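You operate a simulated robot arm through the tools that you are given. There is no shell and no other tool.

Carry out the task below with a simulated robot arm. There is one attempt and no reset: what you move stays moved.

## Task
Lay the three coloured tiles on seats 7, 8 and 9, then rain-test the roof.
Fine: green tile on 7, red on 8, blue on 9; run the blue valve till the white jug holds 100 ml or more, and shut it; the cups stay dry.

It is judged by the outcome, as a careful person would: the job done as asked, and still so three seconds after it is handed in. It fails if anything else is knocked over, pushed out of place, dropped, spilled or broken.

## Robot
A 6-joint arm with a two-finger parallel gripper, fixed in place. Base frame: the origin is on the floor under the middle of its stand, x ahead of it, y to its left, z up. Readings come in mm, rad, newtons and seconds.
With the tool pointing down near the work surface it reaches from about 560 to 940 mm from the base axis. Its first joint turns from -2.601 to 2.601 rad. Payload 3.43 kg.
Tool frame: the origin (TCP) lies between the finger pads and is the grasp point; the fingertips stand 34 mm ahead of it; z points along the fingers, y is the line along which they close. The gripper opens to 128 mm. The fingers are 24 mm wide and 12 mm thick; the gripper's body (48 by 130 mm) begins 96 mm behind the TCP.
Orientation is that of the tool frame in the base frame, as a unit quaternion [x, y, z, w]. With the fingers straight down and closing along the base's y, the tool's x points along the base's -x, its y along +y and its z along -z.

## Interface
- The arm moves only by the tool servo_tool. Its argument "deltas" is a list of rows, each a list of 3 entries, a list of its own where there are three numbers: the shift along the tool's x, y, z in cm, then the turn, a rotation vector about the tool's x, y, z in rad, then the finger opening in cm, from 0 to 12.8. In form: [[[x, y, z], [rx, ry, rz], fingers], ...]. A call has 1 to 20 rows; each row is the pose to reach, as a shift and turn from the pose commanded when the call began, along the tool's axes at that moment. A row lasts 0.2 s, in which the tool goes at most 50 mm and 0.15 rad; a call with a longer step from one row to the next is refused whole, and so is a gripper value outside its range. A pose out of reach is approached as far as the arm can. The call stops where the force on the tool passes 40 N (or 10 N more than at its start, if that is more) or the arm is blocked; 0.2 s more then pass. The fingers move at their own pace (about 108 mm/s each) and stop on an object; they squeeze with about 43 N. The grip force told is the motor's: it shows also when the fingers shut on nothing. Time passes only in rows, and 0.2 s behind the last, so rows that repeat a pose let the fingers close. The reply holds the time, the measured pose of the TCP, the force on the tool along the base axes, the opening and the grip force, in the units named above and with some noise, with the torque about the TCP (base axes, N m) and any sound that the robot's microphone picked up, and new pictures: "views" is both (left out), scene, wrist or none.
- Cameras (640 x 400 px; columns grow to the right, rows downward): "scene" is fixed at [230.7, -639.9, 1620.6]; the picture's right is [0.46, -0.89, 0.00], its down [-0.85, -0.44, -0.29] and it looks along [0.26, 0.13, -0.96] (base axes); focal length 280 px, centre (320, 200). "wrist" rides on the gripper at [76, -11, -160] in the tool frame; the picture's right is [0.15, 0.99, 0.00], its down [-0.88, 0.13, -0.46] and it looks along [-0.45, 0.07, 0.89] (tool axes); focal length 234 px, centre (320, 200). There is no depth. A picture from a camera that has moved, and an enlarged one, comes with that camera's place and axes in the base frame and with its lens. The place of the scene camera against the robot may be out by one fixed shift of up to 25 mm in any direction.
- lift_body(by): slides the trunk up (or, below 0, down) by that many mm; the arm rides with it, the base frame stays. It gives what a move gives, with no picture.
- inspect(camera, box): a new picture of the part [left, top, right, bottom] of that camera's present view, enlarged. The clock stands still meanwhile.
- hand_in(): hands the job in; it is judged then, once.

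Nothing tells you positions but the pictures and the camera data. Unless the task says otherwise, let go and move clear before handing in.

The tools are called after "Emit:" by a JSON object that holds its "fn" and its "kwargs". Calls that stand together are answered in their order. servo_tool: Moves the arm, as the interface text tells. Its arguments: {"type":"object","properties":{"deltas":{"type":"array","items":{"type":"array"}},"views":{"type":"string","enum":["both","scene","wrist","none"]}},"required":["deltas"]} The other tools are called the same way: lift_body (by) moves the trunk up or down; inspect (camera, box) takes an enlarged picture of a part of a camera's view; hand_in () hands the job in.

At the start:

```text
clock: 0.0
eef_pos: [451.2, -688.7, 1284.2]
orientation: [0.0, 1.0, 0.0, 0.0]
wrist_force: [-0.3, -0.2, 0.4]
wrist_torque: [0.0, 0.0, 0.03]
opening: 128.1
grip_force: 0.1
trunk travel left (down, up): [-650.0, 60.0]
```

scene: 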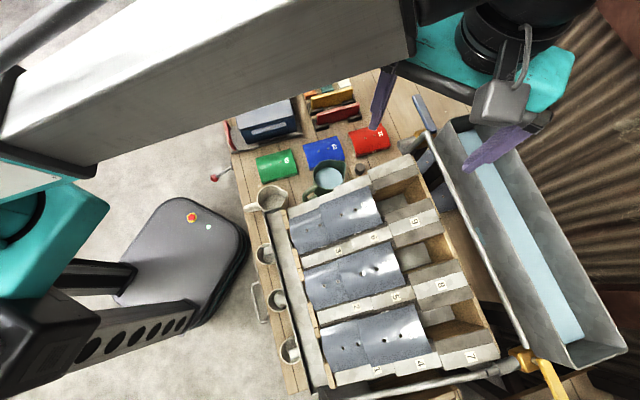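
wrist: 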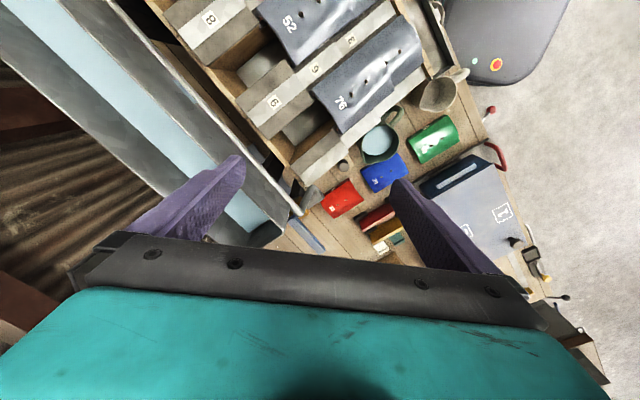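

I see a roof model with tiled lanes, three coloured tiles near a mug, a water trough and some valves. I'll take enlarged pictures before moving anything.

Emit:
{"fn": "inspect", "kwargs": {"camera": "scene", "box": [220, 80, 440, 220]}}

Emit:
{"fn": "inspect", "kwargs": {"camera": "scene", "box": [240, 180, 440, 400]}}

Emit:
{"fn": "inspect", "kwargs": {"camera": "scene", "box": [380, 80, 640, 400]}}

Emit:
{"fn": "inspect", "kwargs": {"camera": "wrist", "box": [240, 60, 620, 320]}}

Emit:
{"fn": "inspect", "kwargs": {"camera": "wrist", "box": [0, 0, 320, 200]}}

```text
2.86 times, centred on (330, 150) of scene
camera zoom: at [230.7, -639.9, 1620.6], right [0.46, -0.89, 0.0], down [-0.85, -0.44, -0.29], along [0.26, 0.13, -0.96], focal length 801 px, centre (291, 343)
```

zoom: 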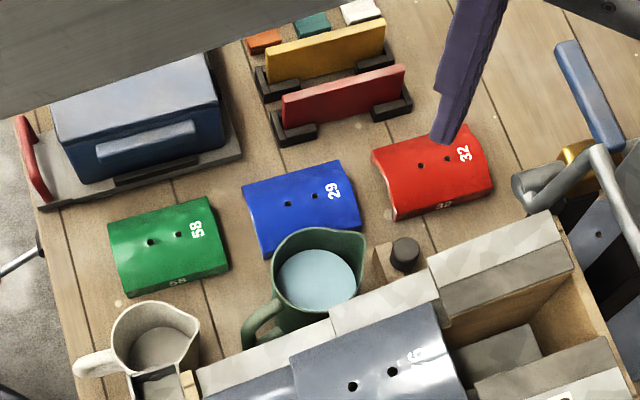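

```text
1.82 times, centred on (340, 290) of scene
camera zoom: at [230.7, -639.9, 1620.6], right [0.46, -0.89, 0.0], down [-0.85, -0.44, -0.29], along [0.26, 0.13, -0.96], focal length 510 px, centre (284, 36)
```

zoom: 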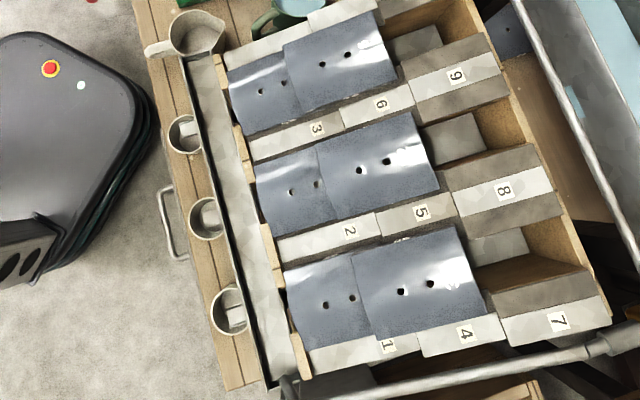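

```text
1.25 times, centred on (510, 240) of scene
camera zoom: at [230.7, -639.9, 1620.6], right [0.46, -0.89, 0.0], down [-0.85, -0.44, -0.29], along [0.26, 0.13, -0.96], focal length 350 px, centre (82, 150)
```

zoom: 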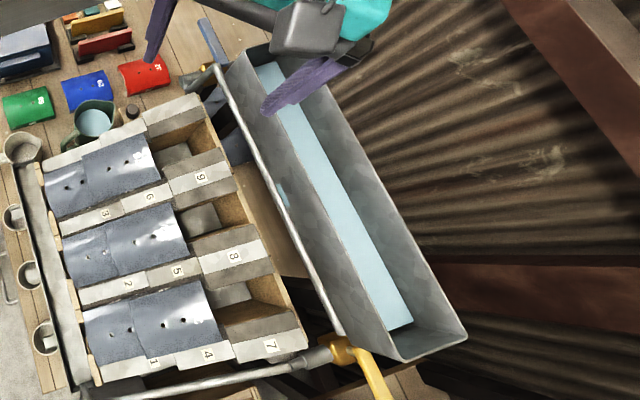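

```text
1.54 times, centred on (430, 190) of wrist
camera zoom: at [376.5, -696.7, 1444.6], right [-0.15, 0.99, 0.0], down [0.88, 0.13, 0.46], along [0.45, 0.07, -0.89], focal length 360 px, centre (151, 215)
```

zoom: 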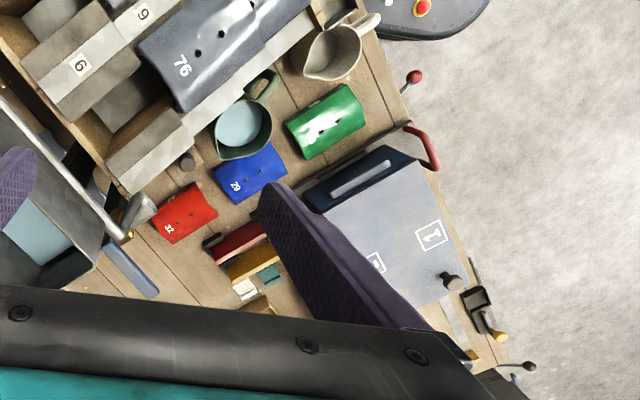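

```text
2.00 times, centred on (160, 100) of wrist
camera zoom: at [376.5, -696.7, 1444.6], right [-0.15, 0.99, 0.0], down [0.88, 0.13, 0.46], along [0.45, 0.07, -0.89], focal length 468 px, centre (640, 400)
```

zoom: 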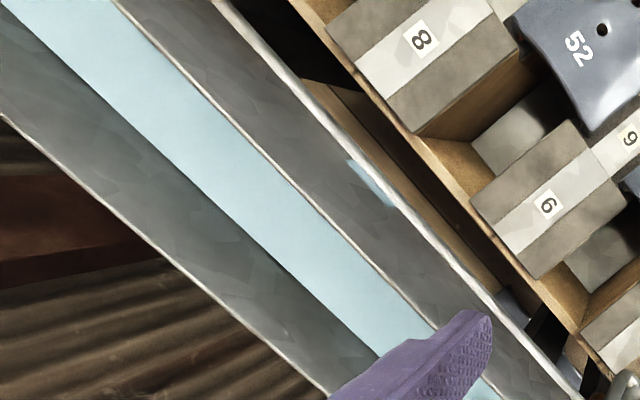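

The tiles already appear to lie in the same direction as the roof lanes, with uphill pointing away from the robot. I'll turn the tool in line with the lanes, staying high, to get a better look.

Emit:
{"fn": "servo_tool", "kwargs": {"deltas": [[[0, 0, 0], [0, 0, 0.144], 12.8], [[0, 0, 0], [0, 0, 0.288], 12.8], [[0, 0, 0], [0, 0, 0.432], 12.8], [[0, 0, 0], [0, 0, 0.576], 12.8], [[0, 0, 0], [0, 0, 0.72], 12.8], [[0, 0, 0], [0, 0, 0.864], 12.8]], "views": "both"}}

```text
clock: 1.1
eef_pos: [449.9, -688.8, 1283.7]
orientation: [0.292, 0.956, -0.003, -0.001]
wrist_force: [-8.9, -18.7, 1.1]
wrist_torque: [3.23, -1.52, 1.73]
opening: 128.1
grip_force: 0.2
trunk travel left (down, up): [-650.0, 60.0]
stopped in row 5: the force on the tool passed its limit at 106 N (the readings are from after the stop); the commanded pose is now the measured one
camera wrist: at [382.6, -653.2, 1444.7], right [0.43, 0.9, -0.01], down [0.8, -0.38, 0.46], along [0.41, -0.2, -0.89], focal length 234 px, centre (320, 200)
```

scene: 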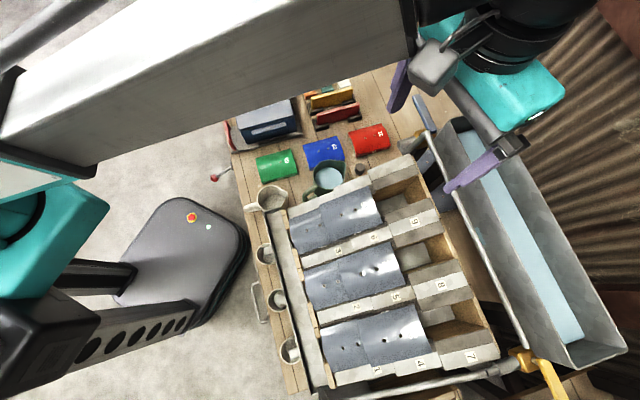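
wrist: 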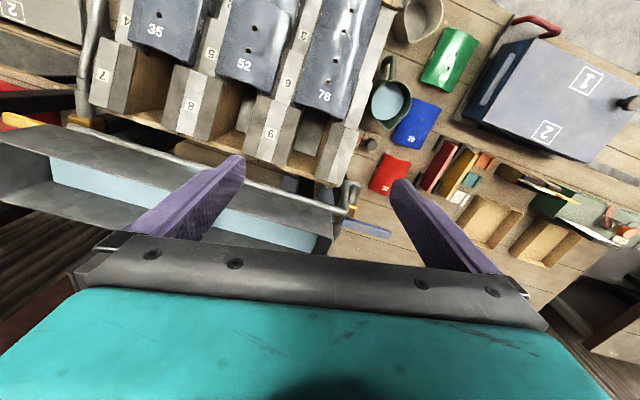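

The tool stopped on contact. The torque puts it about 170 mm above the TCP, so the wrist camera probably touched the forearm. I'll back out by turning the other way, then look again.

Emit:
{"fn": "servo_tool", "kwargs": {"deltas": [[[0, 0, 0], [0, 0, -0.1], 12.8], [[0, 0, 0], [0, 0, -0.2], 12.8], [[0, 0, 0], [0, 0, -0.2], 12.8]], "views": "both"}}

```text
clock: 1.9
eef_pos: [450.5, -688.4, 1283.6]
orientation: [0.196, 0.981, -0.002, -0.001]
wrist_force: [-0.3, -0.3, 0.2]
wrist_torque: [0.02, 0.0, 0.0]
opening: 128.1
grip_force: 0.0
trunk travel left (down, up): [-650.0, 60.0]
camera wrist: at [377.4, -667.1, 1444.8], right [0.25, 0.97, -0.01], down [0.86, -0.22, 0.45], along [0.44, -0.12, -0.89], focal length 234 px, centre (320, 200)
```

scene: 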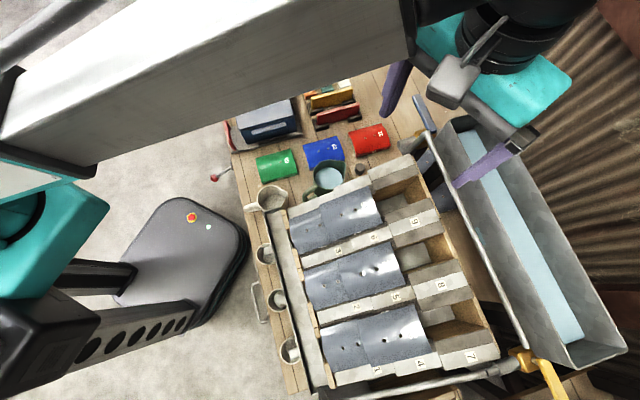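
wrist: 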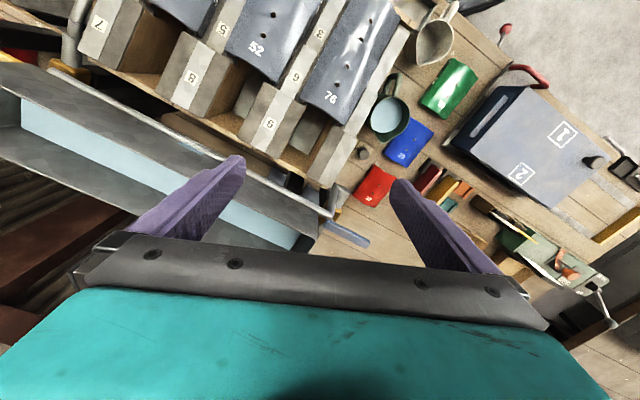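

Contact is cleared and nothing in the scene has shifted. I'll move sideways at this height to get a stereo baseline for measuring.

Emit:
{"fn": "servo_tool", "kwargs": {"deltas": [[[-1.4, 4.0, 0], [0, 0, 0], 12.8], [[-2.8, 8.0, 0], [0, 0, 0], 12.8], [[-4.2, 12.0, 0], [0, 0, 0], 12.8], [[-5.6, 16.0, 0], [0, 0, 0], 12.8], [[-7.0, 20.0, 0], [0, 0, 0], 12.8], [[-8.4, 24.0, 0], [0, 0, 0], 12.8]], "views": "both"}}

```text
clock: 2.9
eef_pos: [561.1, -569.2, 1282.3]
orientation: [0.189, 0.982, -0.005, 0.001]
wrist_force: [-2.6, -13.5, 1.0]
wrist_torque: [2.21, -0.43, 1.11]
opening: 128.1
grip_force: 0.2
trunk travel left (down, up): [-650.0, 60.0]
stopped in row 5: the force on the tool passed its limit at 64 N (the readings are from after the stop); the commanded pose is now the measured one
camera wrist: at [487.6, -547.9, 1444.2], right [0.23, 0.97, -0.01], down [0.87, -0.2, 0.46], along [0.44, -0.11, -0.89], focal length 234 px, centre (320, 200)
```

scene: 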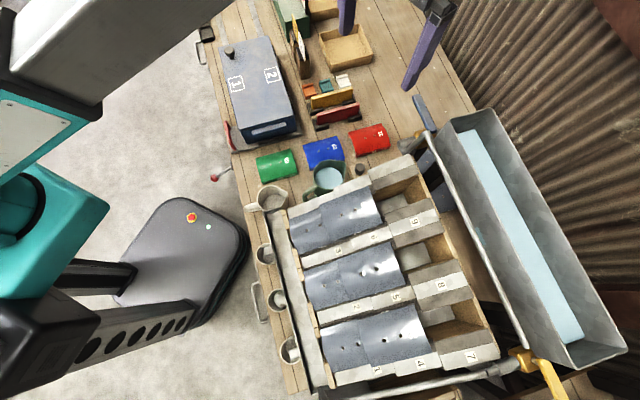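
wrist: 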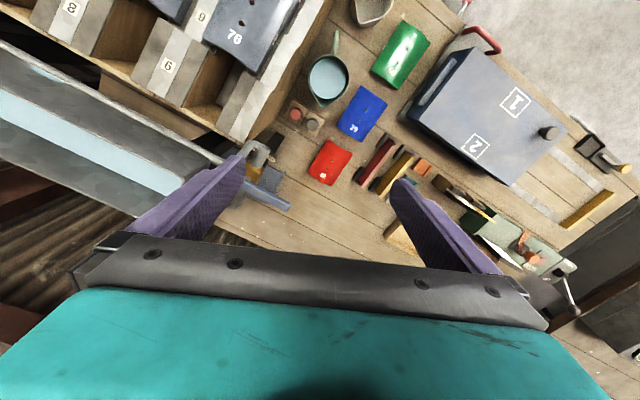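

The camera touched the forearm again because the arm swung as it moved. The camera needs to stay more than about 25° from the inward direction, so I'll turn it the other way, out to the side, and look again.

Emit:
{"fn": "servo_tool", "kwargs": {"deltas": [[[0, 0, 0], [0, 0, -0.14], 12.8], [[0, 0, 0], [0, 0, -0.28], 12.8], [[0, 0, 0], [0, 0, -0.42], 12.8], [[0, 0, 0], [0, 0, -0.56], 12.8], [[0, 0, 0], [0, 0, -0.7], 12.8], [[0, 0, 0], [0, 0, -0.84], 12.8], [[0, 0, 0], [0, 0, -0.98], 12.8], [[0, 0, 0], [0, 0, -1.09], 12.8], [[0, 0, 0], [0, 0, -1.09], 12.8]], "views": "both"}}

```text
clock: 4.9
eef_pos: [561.2, -568.4, 1282.8]
orientation: [-0.347, 0.938, -0.003, -0.003]
wrist_force: [-0.4, -0.5, 1.0]
wrist_torque: [0.04, 0.0, 0.02]
opening: 128.1
grip_force: 0.0
trunk travel left (down, up): [-650.0, 60.0]
camera wrist: at [512.1, -623.2, 1444.6], right [-0.75, 0.66, 0.0], down [0.59, 0.68, 0.45], along [0.3, 0.34, -0.89], focal length 234 px, centre (320, 200)
```

scene: 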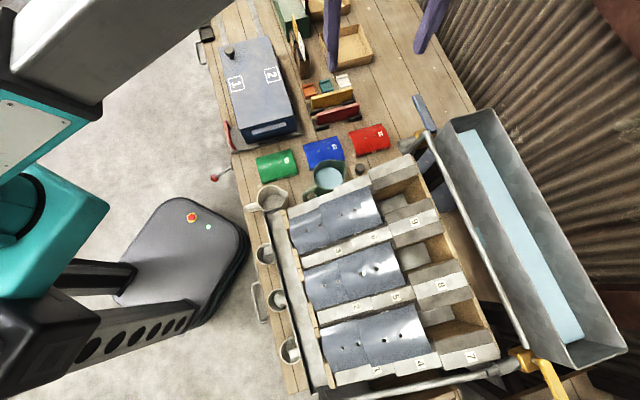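
wrist: 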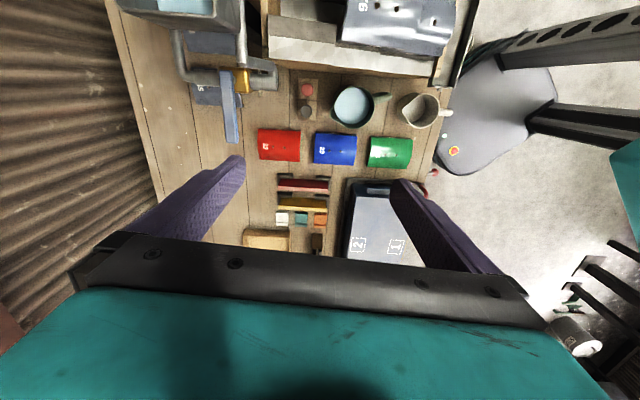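

Emit:
{"fn": "inspect", "kwargs": {"camera": "wrist", "box": [150, 0, 490, 212]}}

Emit:
{"fn": "inspect", "kwargs": {"camera": "scene", "box": [380, 80, 560, 200]}}

Emit:
{"fn": "inspect", "kwargs": {"camera": "scene", "box": [440, 300, 620, 400]}}

Emit:
{"fn": "inspect", "kwargs": {"camera": "scene", "box": [225, 100, 415, 225]}}

Emit:
{"fn": "inspect", "kwargs": {"camera": "scene", "box": [360, 160, 510, 370]}}

```text
1.88 times, centred on (320, 106) of wrist
camera zoom: at [512.1, -623.2, 1444.6], right [-0.75, 0.66, 0.0], down [0.59, 0.68, 0.45], along [0.3, 0.34, -0.89], focal length 441 px, centre (320, 377)
```

zoom: 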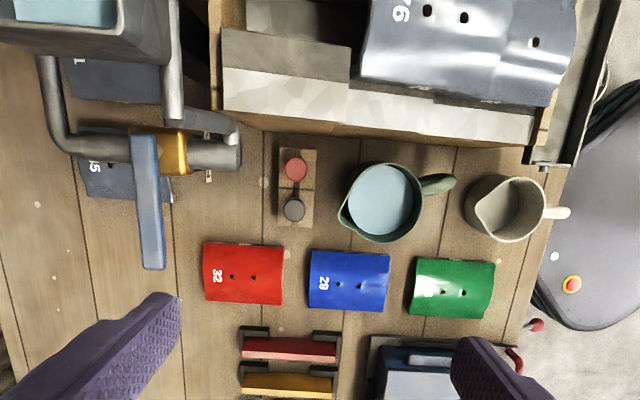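

```text
3.33 times, centred on (470, 140) of scene
camera zoom: at [230.7, -639.9, 1620.6], right [0.46, -0.89, 0.0], down [-0.85, -0.44, -0.29], along [0.26, 0.13, -0.96], focal length 934 px, centre (-180, 400)
```

zoom: 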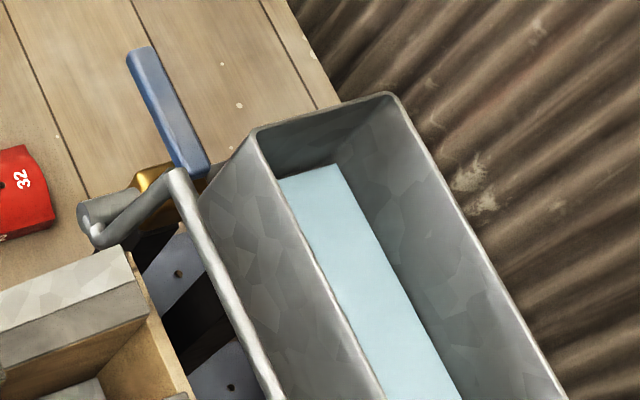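

```text
3.56 times, centred on (530, 350) of scene
camera zoom: at [230.7, -639.9, 1620.6], right [0.46, -0.89, 0.0], down [-0.85, -0.44, -0.29], along [0.26, 0.13, -0.96], focal length 997 px, centre (-427, -333)
```

zoom: 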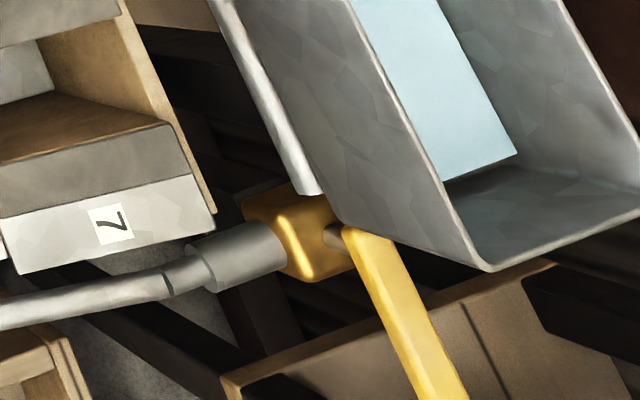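

```text
3.20 times, centred on (320, 162) of scene
camera zoom: at [230.7, -639.9, 1620.6], right [0.46, -0.89, 0.0], down [-0.85, -0.44, -0.29], along [0.26, 0.13, -0.96], focal length 897 px, centre (320, 320)
```

zoom: 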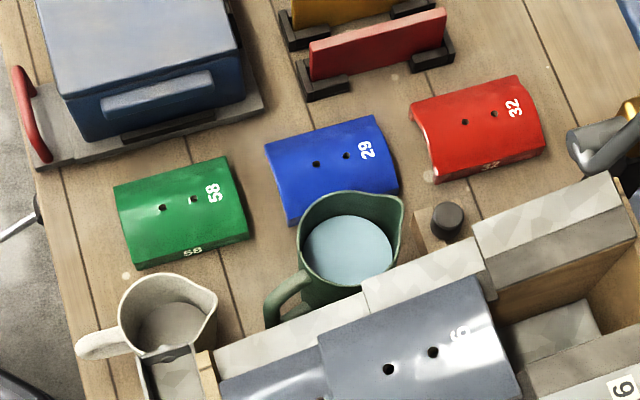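

```text
1.90 times, centred on (435, 265) of scene
camera zoom: at [230.7, -639.9, 1620.6], right [0.46, -0.89, 0.0], down [-0.85, -0.44, -0.29], along [0.26, 0.13, -0.96], focal length 534 px, centre (101, 76)
```

zoom: 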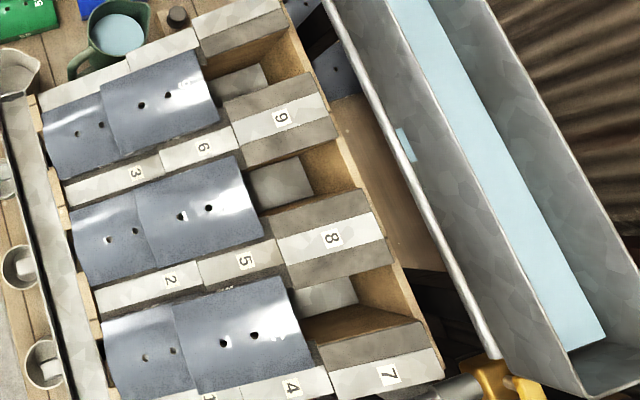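

The tiles measure roughly 125 mm long by 100 mm wide, so they have to be gripped across their width. Since the camera can't face inward, I'll turn it outward, lined up with the lanes.

Emit:
{"fn": "servo_tool", "kwargs": {"deltas": [[[0, 0, 0], [0, 0, -0.14], 12.8], [[0, 0, 0], [0, 0, -0.28], 12.8], [[0, 0, 0], [0, 0, -0.42], 12.8], [[0, 0, 0], [0, 0, -0.56], 12.8], [[0, 0, 0], [0, 0, -0.7], 12.8], [[0, 0, 0], [0, 0, -0.84], 12.8], [[0, 0, 0], [0, 0, -0.98], 12.8], [[0, 0, 0], [0, 0, -1.12], 12.8], [[0, 0, 0], [0, 0, -1.26], 12.8], [[0, 0, 0], [0, 0, -1.4], 12.8], [[0, 0, 0], [0, 0, -1.54], 12.8], [[0, 0, 0], [0, 0, -1.665], 12.8], [[0, 0, 0], [0, 0, -1.665], 12.8]], "views": "both"}}

```text
clock: 7.7
eef_pos: [569.1, -560.9, 1283.6]
orientation: [0.888, -0.46, 0.001, 0.003]
wrist_force: [0.3, -1.0, 0.5]
wrist_torque: [-0.01, 0.02, 0.05]
opening: 128.2
grip_force: 0.1
out of reach, approached as far as the arm can: row 11, 12, 13
trunk travel left (down, up): [-650.0, 60.0]
camera wrist: at [623.4, -613.5, 1444.7], right [-0.72, -0.69, 0.01], down [-0.61, 0.65, 0.45], along [-0.32, 0.32, -0.89], focal length 234 px, centre (320, 200)
```

scene: 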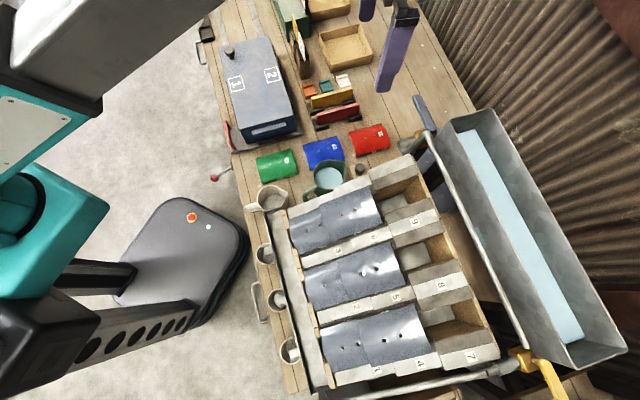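
wrist: 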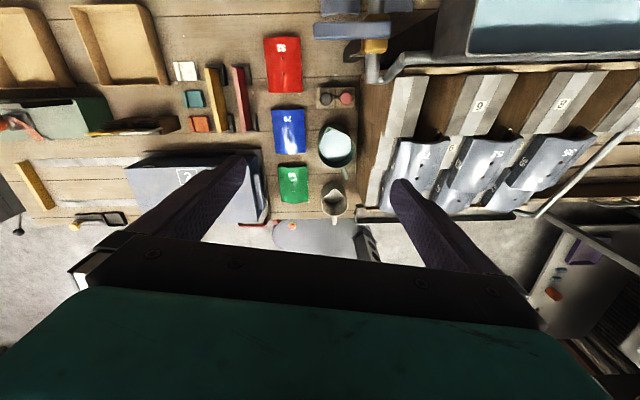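

Turned this way, a joint limit stops me about 10° short. I'll lower the tool by arm motion alone, which should put the forearm above the camera, and turn back to see whether the inward view becomes possible.

Emit:
{"fn": "servo_tool", "kwargs": {"deltas": [[[0, 0, 4.6], [0, 0, 0], 12.8], [[0, 0, 9.2], [0, 0, 0], 12.8], [[0, 0, 13.8], [0, 0, 0], 12.8], [[0, 0, 18.4], [0, 0, 0], 12.8], [[0, 0, 23], [0, 0, 0], 12.8], [[0, 0, 23], [0, 0, 0.145], 12.8], [[0, 0, 23], [0, 0, 0.29], 12.8], [[0, 0, 23], [0, 0, 0.435], 12.8], [[0, 0, 23], [0, 0, 0.58], 12.8], [[0, 0, 23], [0, 0, 0.725], 12.8], [[0, 0, 23], [0, 0, 0.87], 12.8], [[0, 0, 23], [0, 0, 1.015], 12.8], [[0, 0, 23], [0, 0, 1.16], 12.8], [[0, 0, 23], [0, 0, 1.305], 12.8], [[0, 0, 23], [0, 0, 1.45], 12.8], [[0, 0, 23], [0, 0, 1.595], 12.8], [[0, 0, 23], [0, 0, 1.74], 12.8], [[0, 0, 23], [0, 0, 1.885], 12.8], [[0, 0, 23], [0, 0, 2.03], 12.8], [[0, 0, 23], [0, 0, 2.17], 12.8]], "views": "both"}}

```text
clock: 11.9
eef_pos: [568.8, -563.4, 1053.2]
orientation: [-0.006, 1.0, -0.004, -0.001]
wrist_force: [1.0, -0.1, -0.3]
wrist_torque: [0.03, 0.01, 0.01]
opening: 127.9
grip_force: 0.0
trunk travel left (down, up): [-650.0, 60.0]
camera wrist: at [494.6, -571.9, 1214.6], right [-0.16, 0.99, -0.01], down [0.88, 0.14, 0.45], along [0.45, 0.07, -0.89], focal length 234 px, centre (320, 200)
```

scene: 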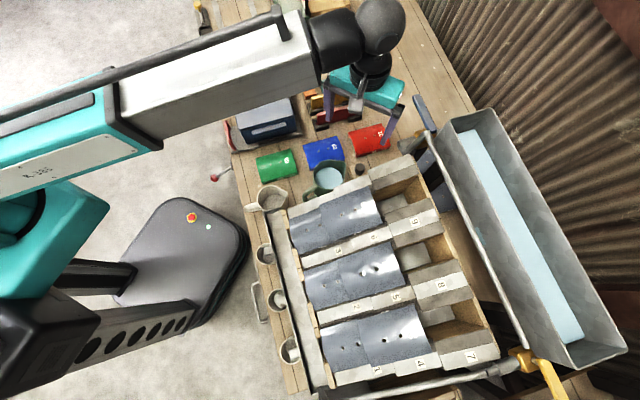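
wrist: 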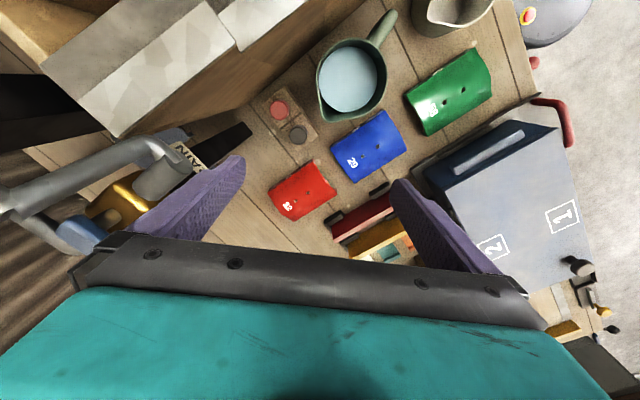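

The forearm is now well above the gripper. I'll turn slowly towards the inward direction and see whether it clears.

Emit:
{"fn": "servo_tool", "kwargs": {"deltas": [[[0, 0, 0], [0, 0, 0.06], 12.8], [[0, 0, 0], [0, 0, 0.12], 12.8], [[0, 0, 0], [0, 0, 0.18], 12.8], [[0, 0, 0], [0, 0, 0.24], 12.8], [[0, 0, 0], [0, 0, 0.3], 12.8], [[0, 0, 0], [0, 0, 0.36], 12.8], [[0, 0, 0], [0, 0, 0.42], 12.8], [[0, 0, 0], [0, 0, 0.48], 12.8], [[0, 0, 0], [0, 0, 0.54], 12.8], [[0, 0, 0], [0, 0, 0.6], 12.8], [[0, 0, 0], [0, 0, 0.66], 12.8], [[0, 0, 0], [0, 0, 0.72], 12.8], [[0, 0, 0], [0, 0, 0.78], 12.8]], "views": "both"}}

```text
clock: 14.7
eef_pos: [569.9, -562.0, 1052.6]
orientation: [0.373, 0.928, -0.004, 0.001]
wrist_force: [0.3, 0.0, -0.6]
wrist_torque: [0.0, 0.0, 0.03]
opening: 127.7
grip_force: 0.0
trunk travel left (down, up): [-650.0, 60.0]
camera wrist: at [507.9, -515.2, 1213.9], right [0.58, 0.81, -0.01], down [0.73, -0.51, 0.46], along [0.37, -0.27, -0.89], focal length 234 px, centre (320, 200)
```

scene: 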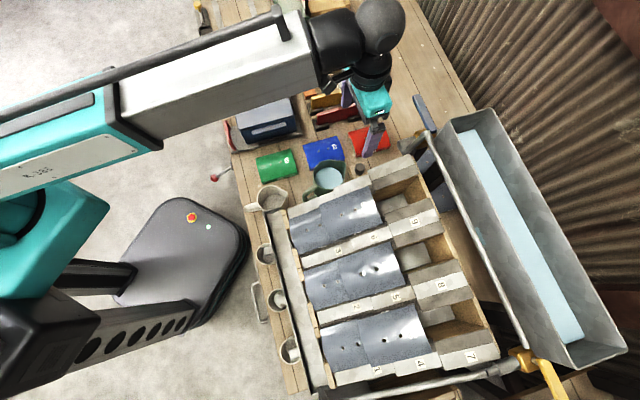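
wrist: 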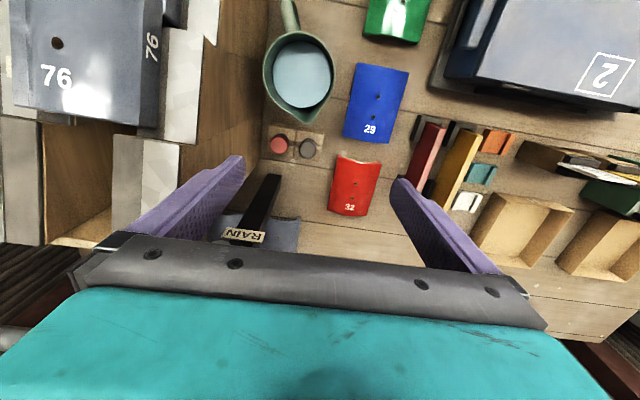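

Inward view now clears when the arm reaches down. The roof is high, with tile 6 at about z 1044, so I'll raise the trunk and the tool and then move above the roof to study the empty seats.

Emit:
{"fn": "lift_body", "kwargs": {"by": 60}}

Emit:
{"fn": "servo_tool", "kwargs": {"deltas": [[[0, 0, -2.5], [0, 0, 0.021], 12.8], [[0, 0, -5.0], [0, 0, 0.021], 12.8], [[1.04, -3.85, -5.0], [0, 0, 0.021], 12.8], [[2.08, -7.7, -5.0], [0, 0, 0.021], 12.8], [[3.12, -11.54, -5.0], [0, 0, 0.021], 12.8], [[4.16, -15.39, -5.0], [0, 0, 0.021], 12.8], [[5.2, -19.24, -5.0], [0, 0, 0.021], 12.8], [[6.24, -23.08, -5.0], [0, 0, 0.021], 12.8], [[7.28, -26.93, -5.0], [0, 0, 0.021], 12.8], [[7.28, -26.93, -5.0], [0, 0, 0.021], 12.8]], "views": "both"}}

```text
clock: 15.7
eef_pos: [569.1, -561.9, 1112.9]
orientation: [0.372, 0.928, -0.004, 0.0]
wrist_force: [-0.6, -0.4, -0.2]
wrist_torque: [0.0, 0.02, 0.02]
opening: 128.0
grip_force: 0.1
trunk travel left (down, up): [-710.0, 0.0]
```

```text
clock: 17.9
eef_pos: [330.2, -706.2, 1163.7]
orientation: [0.383, 0.924, -0.005, 0.0]
wrist_force: [-0.2, 0.8, -0.3]
wrist_torque: [0.0, 0.02, -0.01]
opening: 128.0
grip_force: 0.1
trunk travel left (down, up): [-710.0, 0.0]
camera wrist: at [269.6, -657.4, 1325.3], right [0.6, 0.8, -0.01], down [0.72, -0.53, 0.46], along [0.36, -0.28, -0.89], focal length 234 px, centre (320, 200)
```

scene: 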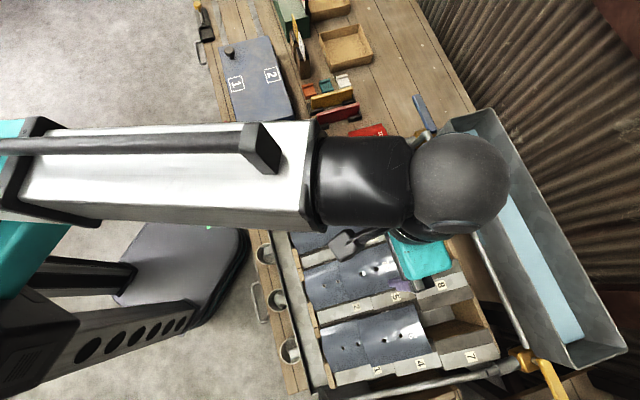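
wrist: 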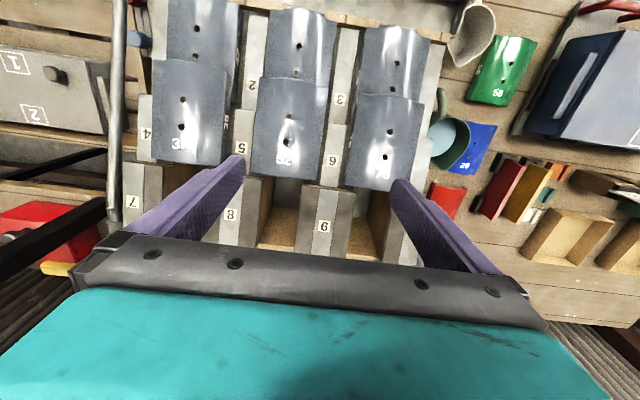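

Emit:
{"fn": "inspect", "kwargs": {"camera": "wrist", "box": [100, 80, 460, 300]}}

Emit:
{"fn": "inspect", "kwargs": {"camera": "wrist", "box": [120, 0, 460, 200]}}

Emit:
{"fn": "inspect", "kwargs": {"camera": "wrist", "box": [0, 0, 160, 290]}}

```text
1.78 times, centred on (280, 190) of wrist
camera zoom: at [269.6, -657.4, 1325.3], right [0.6, 0.8, -0.01], down [0.72, -0.53, 0.46], along [0.36, -0.28, -0.89], focal length 416 px, centre (391, 218)
```

zoom: 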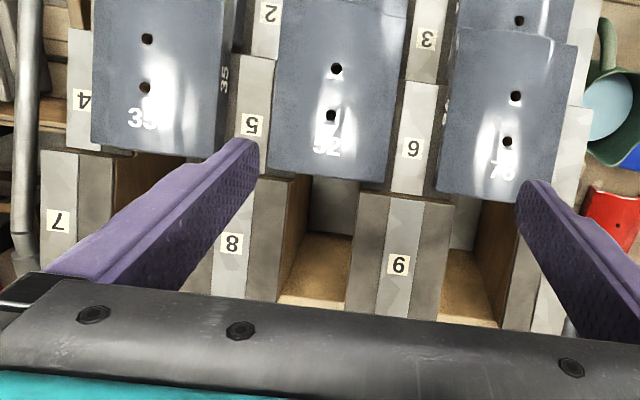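

```text
1.88 times, centred on (290, 100) of wrist
camera zoom: at [269.6, -657.4, 1325.3], right [0.6, 0.8, -0.01], down [0.72, -0.53, 0.46], along [0.36, -0.28, -0.89], focal length 441 px, centre (376, 388)
```

zoom: 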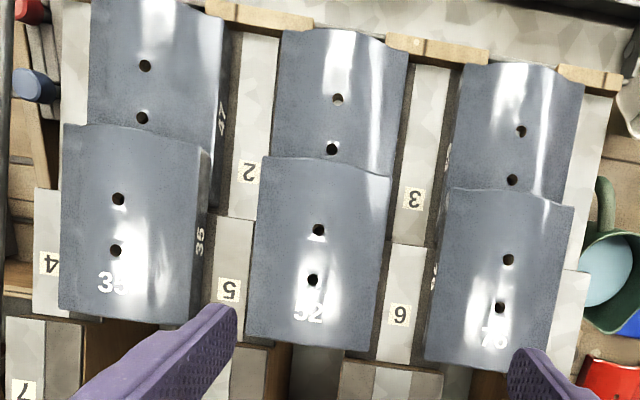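

```text
1.38 times, centred on (80, 145) of wrist
camera zoom: at [269.6, -657.4, 1325.3], right [0.6, 0.8, -0.01], down [0.72, -0.53, 0.46], along [0.36, -0.28, -0.89], focal length 323 px, centre (651, 276)
```

zoom: 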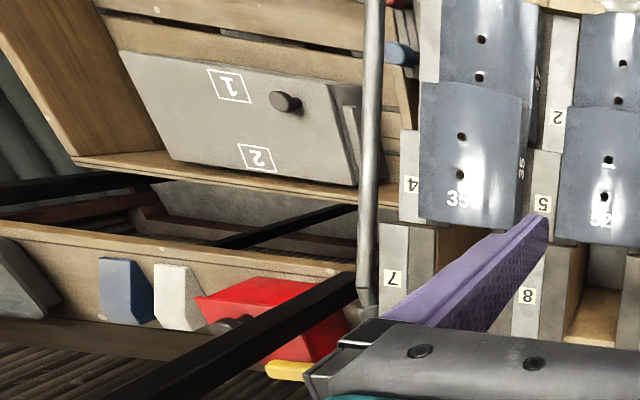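

I've located the seat blocks: labels 7, 8 and 9 are at z ≈ 1057 with a lane pitch of about 126 mm. I'll move a little outward for a closer look at how the tiles seat.

Emit:
{"fn": "servo_tool", "kwargs": {"deltas": [[[-2.3, -1.3, 0], [0, 0, 0], 12.8], [[-4.6, -2.6, 0], [0, 0, 0], 12.8], [[-7.0, -4.0, 0], [0, 0, 0], 12.8], [[-7.0, -4.0, 0], [0, 0, 0], 12.8]], "views": "wrist"}}

Emit:
{"fn": "inspect", "kwargs": {"camera": "wrist", "box": [100, 40, 300, 240]}}

Emit:
{"fn": "inspect", "kwargs": {"camera": "wrist", "box": [260, 40, 460, 240]}}

Emit:
{"fn": "inspect", "kwargs": {"camera": "wrist", "box": [0, 40, 200, 290]}}

```text
clock: 18.9
eef_pos: [350.9, -783.1, 1164.9]
orientation: [0.383, 0.924, -0.004, 0.001]
wrist_force: [-1.3, 0.0, -0.6]
wrist_torque: [-0.01, 0.04, 0.02]
opening: 127.8
grip_force: 0.0
trunk travel left (down, up): [-710.0, 0.0]
camera wrist: at [290.8, -734.7, 1325.8], right [0.6, 0.8, -0.01], down [0.72, -0.53, 0.46], along [0.36, -0.28, -0.89], focal length 234 px, centre (320, 200)
```

wrist: 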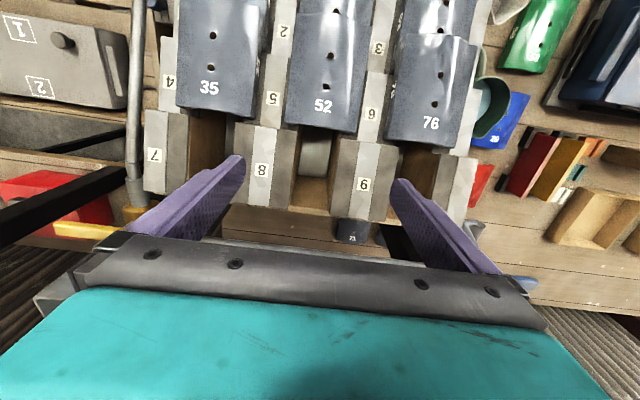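

```text
2.00 times, centred on (200, 140) of wrist
camera zoom: at [290.8, -734.7, 1325.8], right [0.6, 0.8, -0.01], down [0.72, -0.53, 0.46], along [0.36, -0.28, -0.89], focal length 468 px, centre (560, 320)
```

zoom: 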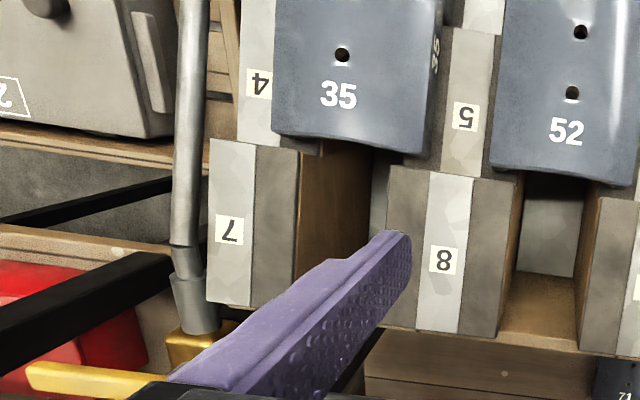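

```text
2.00 times, centred on (360, 140) of wrist
camera zoom: at [290.8, -734.7, 1325.8], right [0.6, 0.8, -0.01], down [0.72, -0.53, 0.46], along [0.36, -0.28, -0.89], focal length 468 px, centre (240, 320)
```

zoom: 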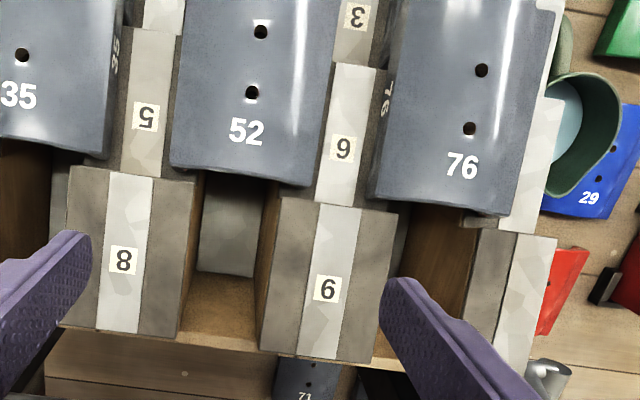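

```text
1.60 times, centred on (100, 165) of wrist
camera zoom: at [290.8, -734.7, 1325.8], right [0.6, 0.8, -0.01], down [0.72, -0.53, 0.46], along [0.36, -0.28, -0.89], focal length 375 px, centre (672, 256)
```

zoom: 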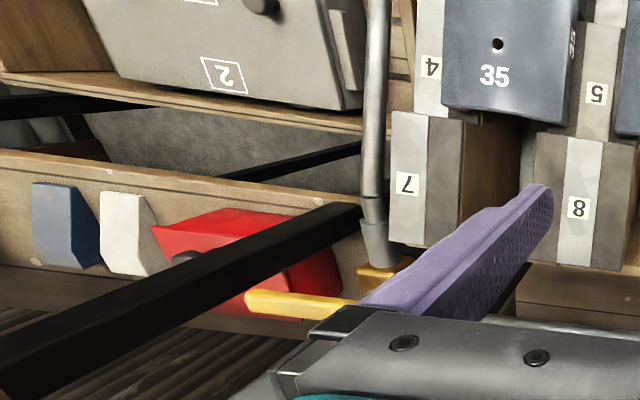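

I now have the roof geometry: tiles tilt about 20°, row spacing is 79 mm in s (uphill) and 48 mm in height, and lane pitch is 128 mm. Next I'll move above the blue tile.

Emit:
{"fn": "servo_tool", "kwargs": {"deltas": [[[0.5, 4.2, 0], [0, 0, 0], 12.8], [[1.0, 8.4, 0], [0, 0, 0], 12.8], [[1.5, 12.6, 0], [0, 0, 0], 12.8], [[2.0, 16.8, 0], [0, 0, 0], 12.8], [[2.6, 21, 0], [0, 0, 0], 12.8], [[3.2, 25.2, 0], [0, 0, 0], 12.8], [[3.8, 29.4, 0], [0, 0, 0], 12.8], [[4.4, 33.6, 0], [0, 0, 0], 12.8], [[4.9, 37.8, 0], [0, 0, 0], 12.8], [[5.16, 40.6, 0], [0, 0, 0], 12.8], [[5.16, 40.6, 3], [0, 0, 0], 12.8], [[5.16, 40.6, 5], [0, 0, 0], 12.8], [[5.16, 40.6, 5], [0, 0, 0], 12.8]], "views": "both"}}

Emit:
{"fn": "inspect", "kwargs": {"camera": "wrist", "box": [200, 40, 480, 240]}}

```text
clock: 21.7
eef_pos: [601.0, -460.8, 1112.2]
orientation: [0.383, 0.924, -0.004, 0.0]
wrist_force: [0.2, -1.0, -0.2]
wrist_torque: [0.01, 0.02, 0.02]
opening: 128.0
grip_force: 0.0
trunk travel left (down, up): [-710.0, 0.0]
camera wrist: at [541.5, -412.0, 1272.9], right [0.6, 0.8, -0.01], down [0.72, -0.53, 0.46], along [0.36, -0.28, -0.89], focal length 234 px, centre (320, 200)
```

scene: 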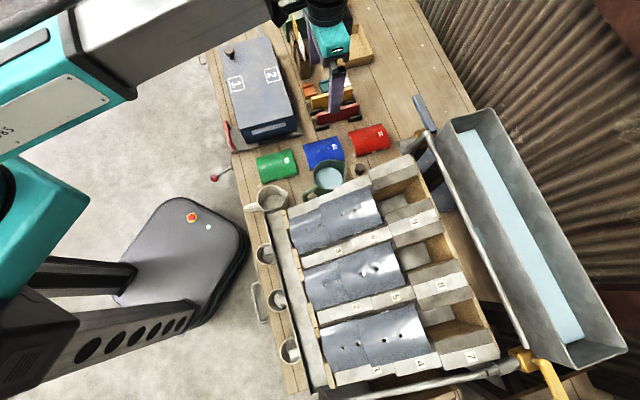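
wrist: 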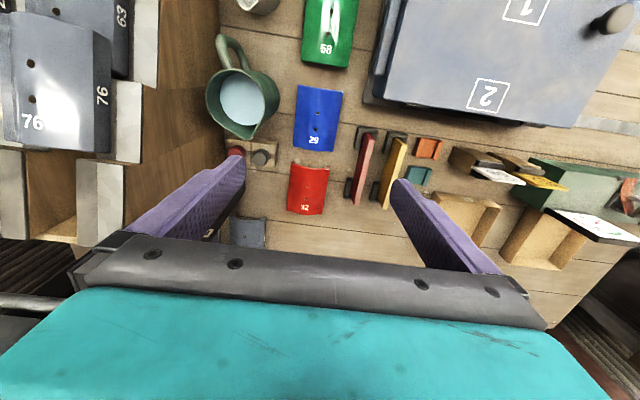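

```text
2.00 times, centred on (340, 140) of wrist
camera zoom: at [541.5, -412.0, 1272.9], right [0.6, 0.8, -0.01], down [0.72, -0.53, 0.46], along [0.36, -0.28, -0.89], focal length 468 px, centre (280, 320)
```

zoom: 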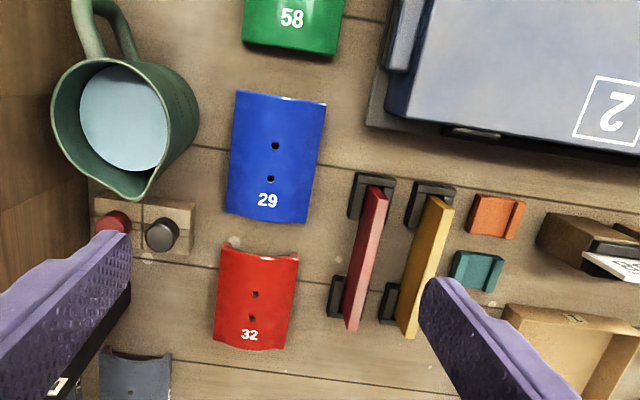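

The blue tile's centre is at s≈752, t≈98, turned about 2° from the roof axis. I'll narrow the fingers so they clear the green jug, line up, and lower using the trunk.

Emit:
{"fn": "servo_tool", "kwargs": {"deltas": [[[-0.14, -0.13, 0], [0, 0, -0.035], 11.0], [[-0.14, -0.13, 0], [0, 0, -0.035], 11.0], [[-0.14, -0.13, 0], [0, 0, -0.035], 11.0]], "views": "none"}}

Emit:
{"fn": "lift_body", "kwargs": {"by": -210}}

Emit:
{"fn": "servo_tool", "kwargs": {"deltas": [[[0, 0, 0], [0, 0, 0], 11.0]], "views": "both"}}

Emit:
{"fn": "inspect", "kwargs": {"camera": "wrist", "box": [180, 40, 460, 240]}}

```text
clock: 22.5
eef_pos: [601.3, -462.6, 1111.8]
orientation: [0.366, 0.931, -0.005, 0.001]
wrist_force: [0.7, 0.7, -0.7]
wrist_torque: [0.02, -0.03, 0.02]
opening: 110.0
grip_force: 0.0
trunk travel left (down, up): [-710.0, 0.0]
```

```text
clock: 24.8
eef_pos: [602.2, -462.5, 902.8]
orientation: [0.366, 0.93, -0.005, 0.001]
wrist_force: [-0.4, 0.2, -0.5]
wrist_torque: [-0.01, 0.01, -0.01]
opening: 109.8
grip_force: 0.0
trunk travel left (down, up): [-500.0, 210.0]
```

```text
clock: 25.2
eef_pos: [601.4, -462.4, 902.4]
orientation: [0.366, 0.93, -0.004, 0.001]
wrist_force: [0.1, -0.1, -0.4]
wrist_torque: [0.0, 0.0, -0.01]
opening: 109.7
grip_force: 0.0
trunk travel left (down, up): [-500.0, 210.0]
camera wrist: at [540.1, -416.2, 1063.2], right [0.57, 0.82, -0.01], down [0.73, -0.5, 0.46], along [0.37, -0.27, -0.89], focal length 234 px, centre (320, 200)
```

scene: 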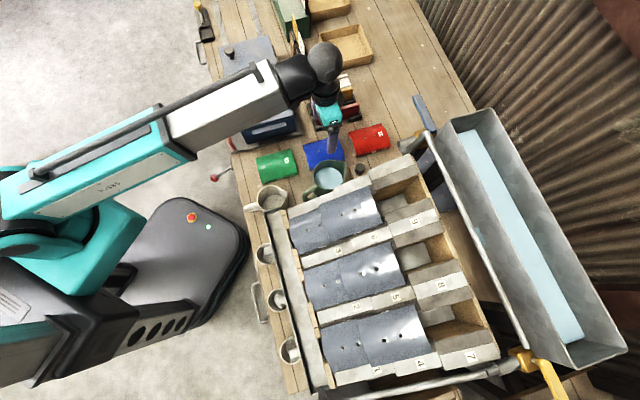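
wrist: 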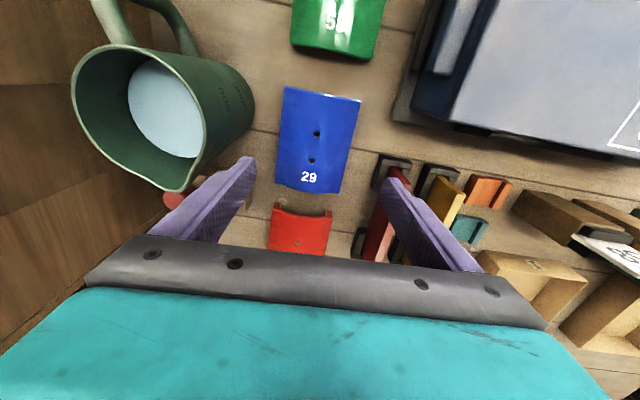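

```text
2.00 times, centred on (320, 140) of wrist
camera zoom: at [540.1, -416.2, 1063.2], right [0.57, 0.82, -0.01], down [0.73, -0.5, 0.46], along [0.37, -0.27, -0.89], focal length 468 px, centre (320, 320)
```

zoom: 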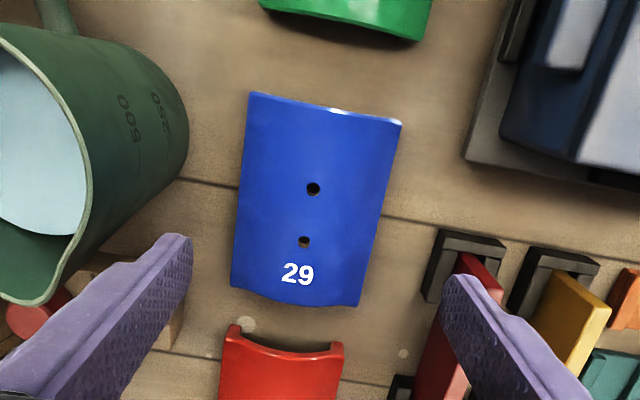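

Numbers agree: table at about z 757, tile crown about 785, and the blue tile is 92 × 125 mm centred at s=752, t=95. I'll trim sideways, set the opening and lower further.

Emit:
{"fn": "servo_tool", "kwargs": {"deltas": [[[0, -0.3, 0], [0, 0, 0.015], 10.6], [[0, -0.3, 0], [0, 0, 0.015], 10.6]], "views": "none"}}

Emit:
{"fn": "lift_body", "kwargs": {"by": -90}}

Emit:
{"fn": "servo_tool", "kwargs": {"deltas": [[[0, 0, 0], [0, 0, 0], 10.6]], "views": "both"}}

Emit:
{"fn": "inspect", "kwargs": {"camera": "wrist", "box": [180, 60, 460, 260]}}

```text
clock: 25.8
eef_pos: [598.8, -464.2, 901.9]
orientation: [0.374, 0.928, -0.004, 0.0]
wrist_force: [-0.2, 0.5, -0.4]
wrist_torque: [-0.02, 0.01, -0.04]
opening: 106.3
grip_force: 0.1
trunk travel left (down, up): [-500.0, 210.0]
```

```text
clock: 27.0
eef_pos: [600.2, -464.8, 812.2]
orientation: [0.374, 0.927, -0.003, 0.001]
wrist_force: [0.8, 0.6, 0.0]
wrist_torque: [0.02, -0.03, -0.02]
opening: 106.0
grip_force: 0.1
trunk travel left (down, up): [-410.0, 300.0]
```

```text
clock: 27.4
eef_pos: [599.1, -464.8, 811.3]
orientation: [0.374, 0.928, -0.004, 0.0]
wrist_force: [0.6, 0.8, -0.4]
wrist_torque: [0.0, 0.0, 0.02]
opening: 106.1
grip_force: 0.0
trunk travel left (down, up): [-410.0, 300.0]
camera wrist: at [538.9, -417.4, 973.0], right [0.58, 0.81, -0.01], down [0.73, -0.51, 0.46], along [0.37, -0.27, -0.89], focal length 234 px, centre (320, 200)
```

scene: 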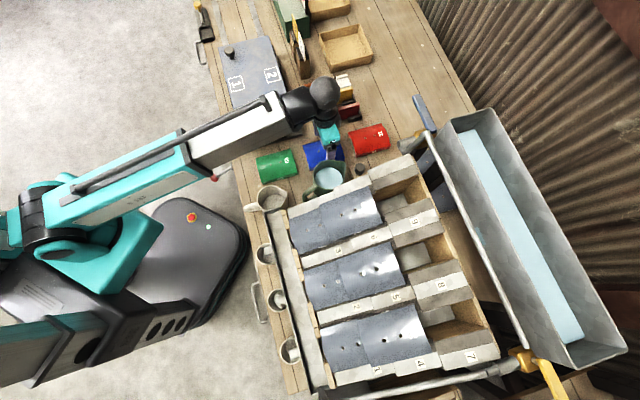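
wrist: 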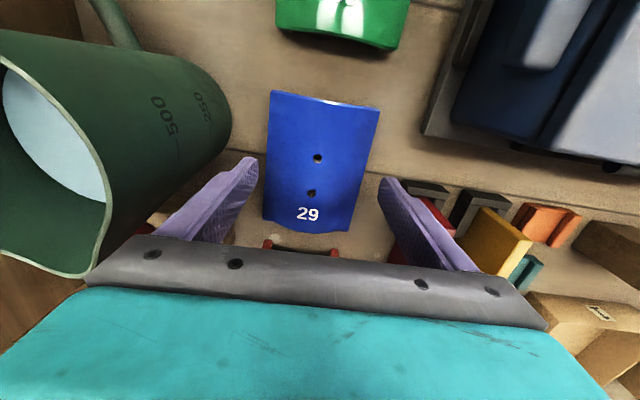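

```text
2.00 times, centred on (320, 160) of wrist
camera zoom: at [538.9, -417.4, 973.0], right [0.58, 0.81, -0.01], down [0.73, -0.51, 0.46], along [0.37, -0.27, -0.89], focal length 468 px, centre (320, 280)
```

zoom: 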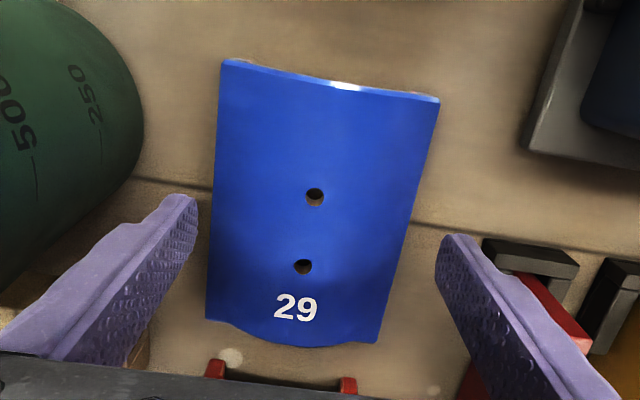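

Fingers are centred around the tile with clearance on both sides. I'll lower to just above the table and close.

Emit:
{"fn": "servo_tool", "kwargs": {"deltas": [[[0, 0, 0.6], [0, 0, 0], 10.6], [[0, 0, 1.1], [0, 0, 0], 10.6], [[0, 0, 1.4], [0, 0, 0], 10.6], [[0, 0, 1.6], [0, 0, 0], 10.6], [[0, 0, 1.6], [0, 0, 0], 9.8]], "views": "wrist"}}

Emit:
{"fn": "inspect", "kwargs": {"camera": "wrist", "box": [180, 60, 460, 260]}}

```text
clock: 28.6
eef_pos: [600.3, -464.7, 794.7]
orientation: [0.374, 0.927, -0.004, 0.0]
wrist_force: [0.0, 0.1, -0.3]
wrist_torque: [-0.01, 0.02, -0.01]
opening: 98.0
grip_force: 0.0
trunk travel left (down, up): [-410.0, 300.0]
camera wrist: at [538.5, -417.6, 956.6], right [0.58, 0.81, -0.01], down [0.73, -0.51, 0.46], along [0.37, -0.27, -0.89], focal length 234 px, centre (320, 200)
```

wrist: 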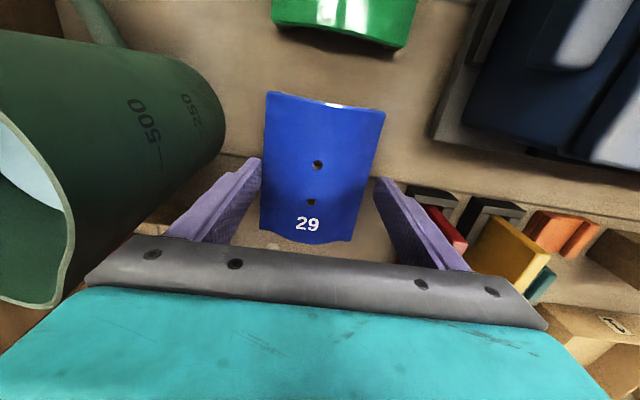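

```text
2.00 times, centred on (320, 160) of wrist
camera zoom: at [538.5, -417.6, 956.6], right [0.58, 0.81, -0.01], down [0.73, -0.51, 0.46], along [0.37, -0.27, -0.89], focal length 468 px, centre (320, 280)
```

zoom: 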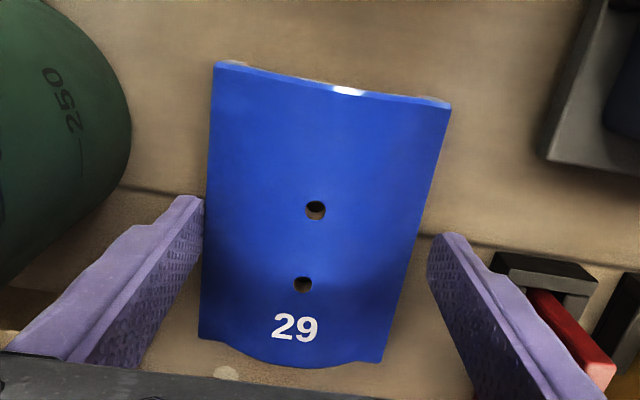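

Emit:
{"fn": "servo_tool", "kwargs": {"deltas": [[[0, 0, 0], [0, 0, 0], 9.4], [[0, 0, 0], [0, 0, 0], 9.0], [[0, 0, 0], [0, 0, 0], 8.0], [[0, 0, 0], [0, 0, 0], 7.0], [[0, 0, 0], [0, 0, 0], 7.0], [[0, 0, 0], [0, 0, 0], 7.0]], "views": "wrist"}}

Emit:
{"fn": "inspect", "kwargs": {"camera": "wrist", "box": [180, 60, 460, 260]}}

```text
clock: 30.0
eef_pos: [599.2, -465.2, 795.7]
orientation: [0.374, 0.927, -0.004, 0.0]
wrist_force: [0.3, 0.6, 0.0]
wrist_torque: [-0.07, 0.02, -0.08]
opening: 87.5
grip_force: 43.0
trunk travel left (down, up): [-410.0, 300.0]
camera wrist: at [538.5, -417.6, 956.8], right [0.58, 0.81, -0.01], down [0.73, -0.51, 0.46], along [0.37, -0.27, -0.89], focal length 234 px, centre (320, 200)
```

wrist: 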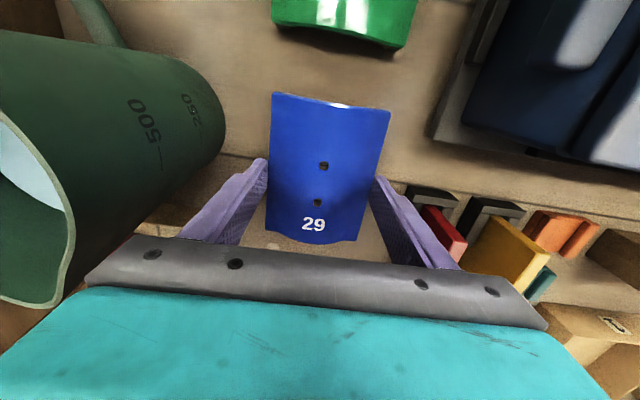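

```text
2.00 times, centred on (320, 160) of wrist
camera zoom: at [538.5, -417.6, 956.8], right [0.58, 0.81, -0.01], down [0.73, -0.51, 0.46], along [0.37, -0.27, -0.89], focal length 468 px, centre (320, 280)
```

zoom: 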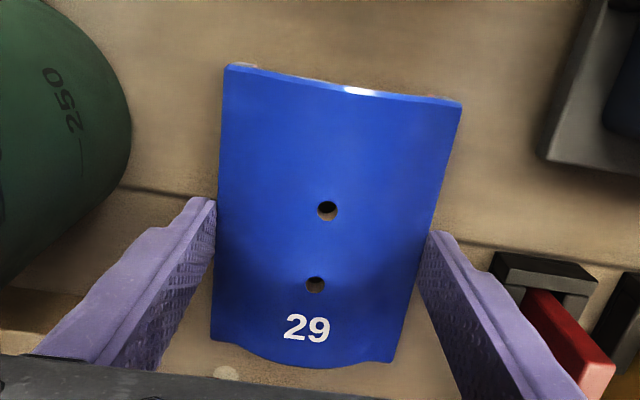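

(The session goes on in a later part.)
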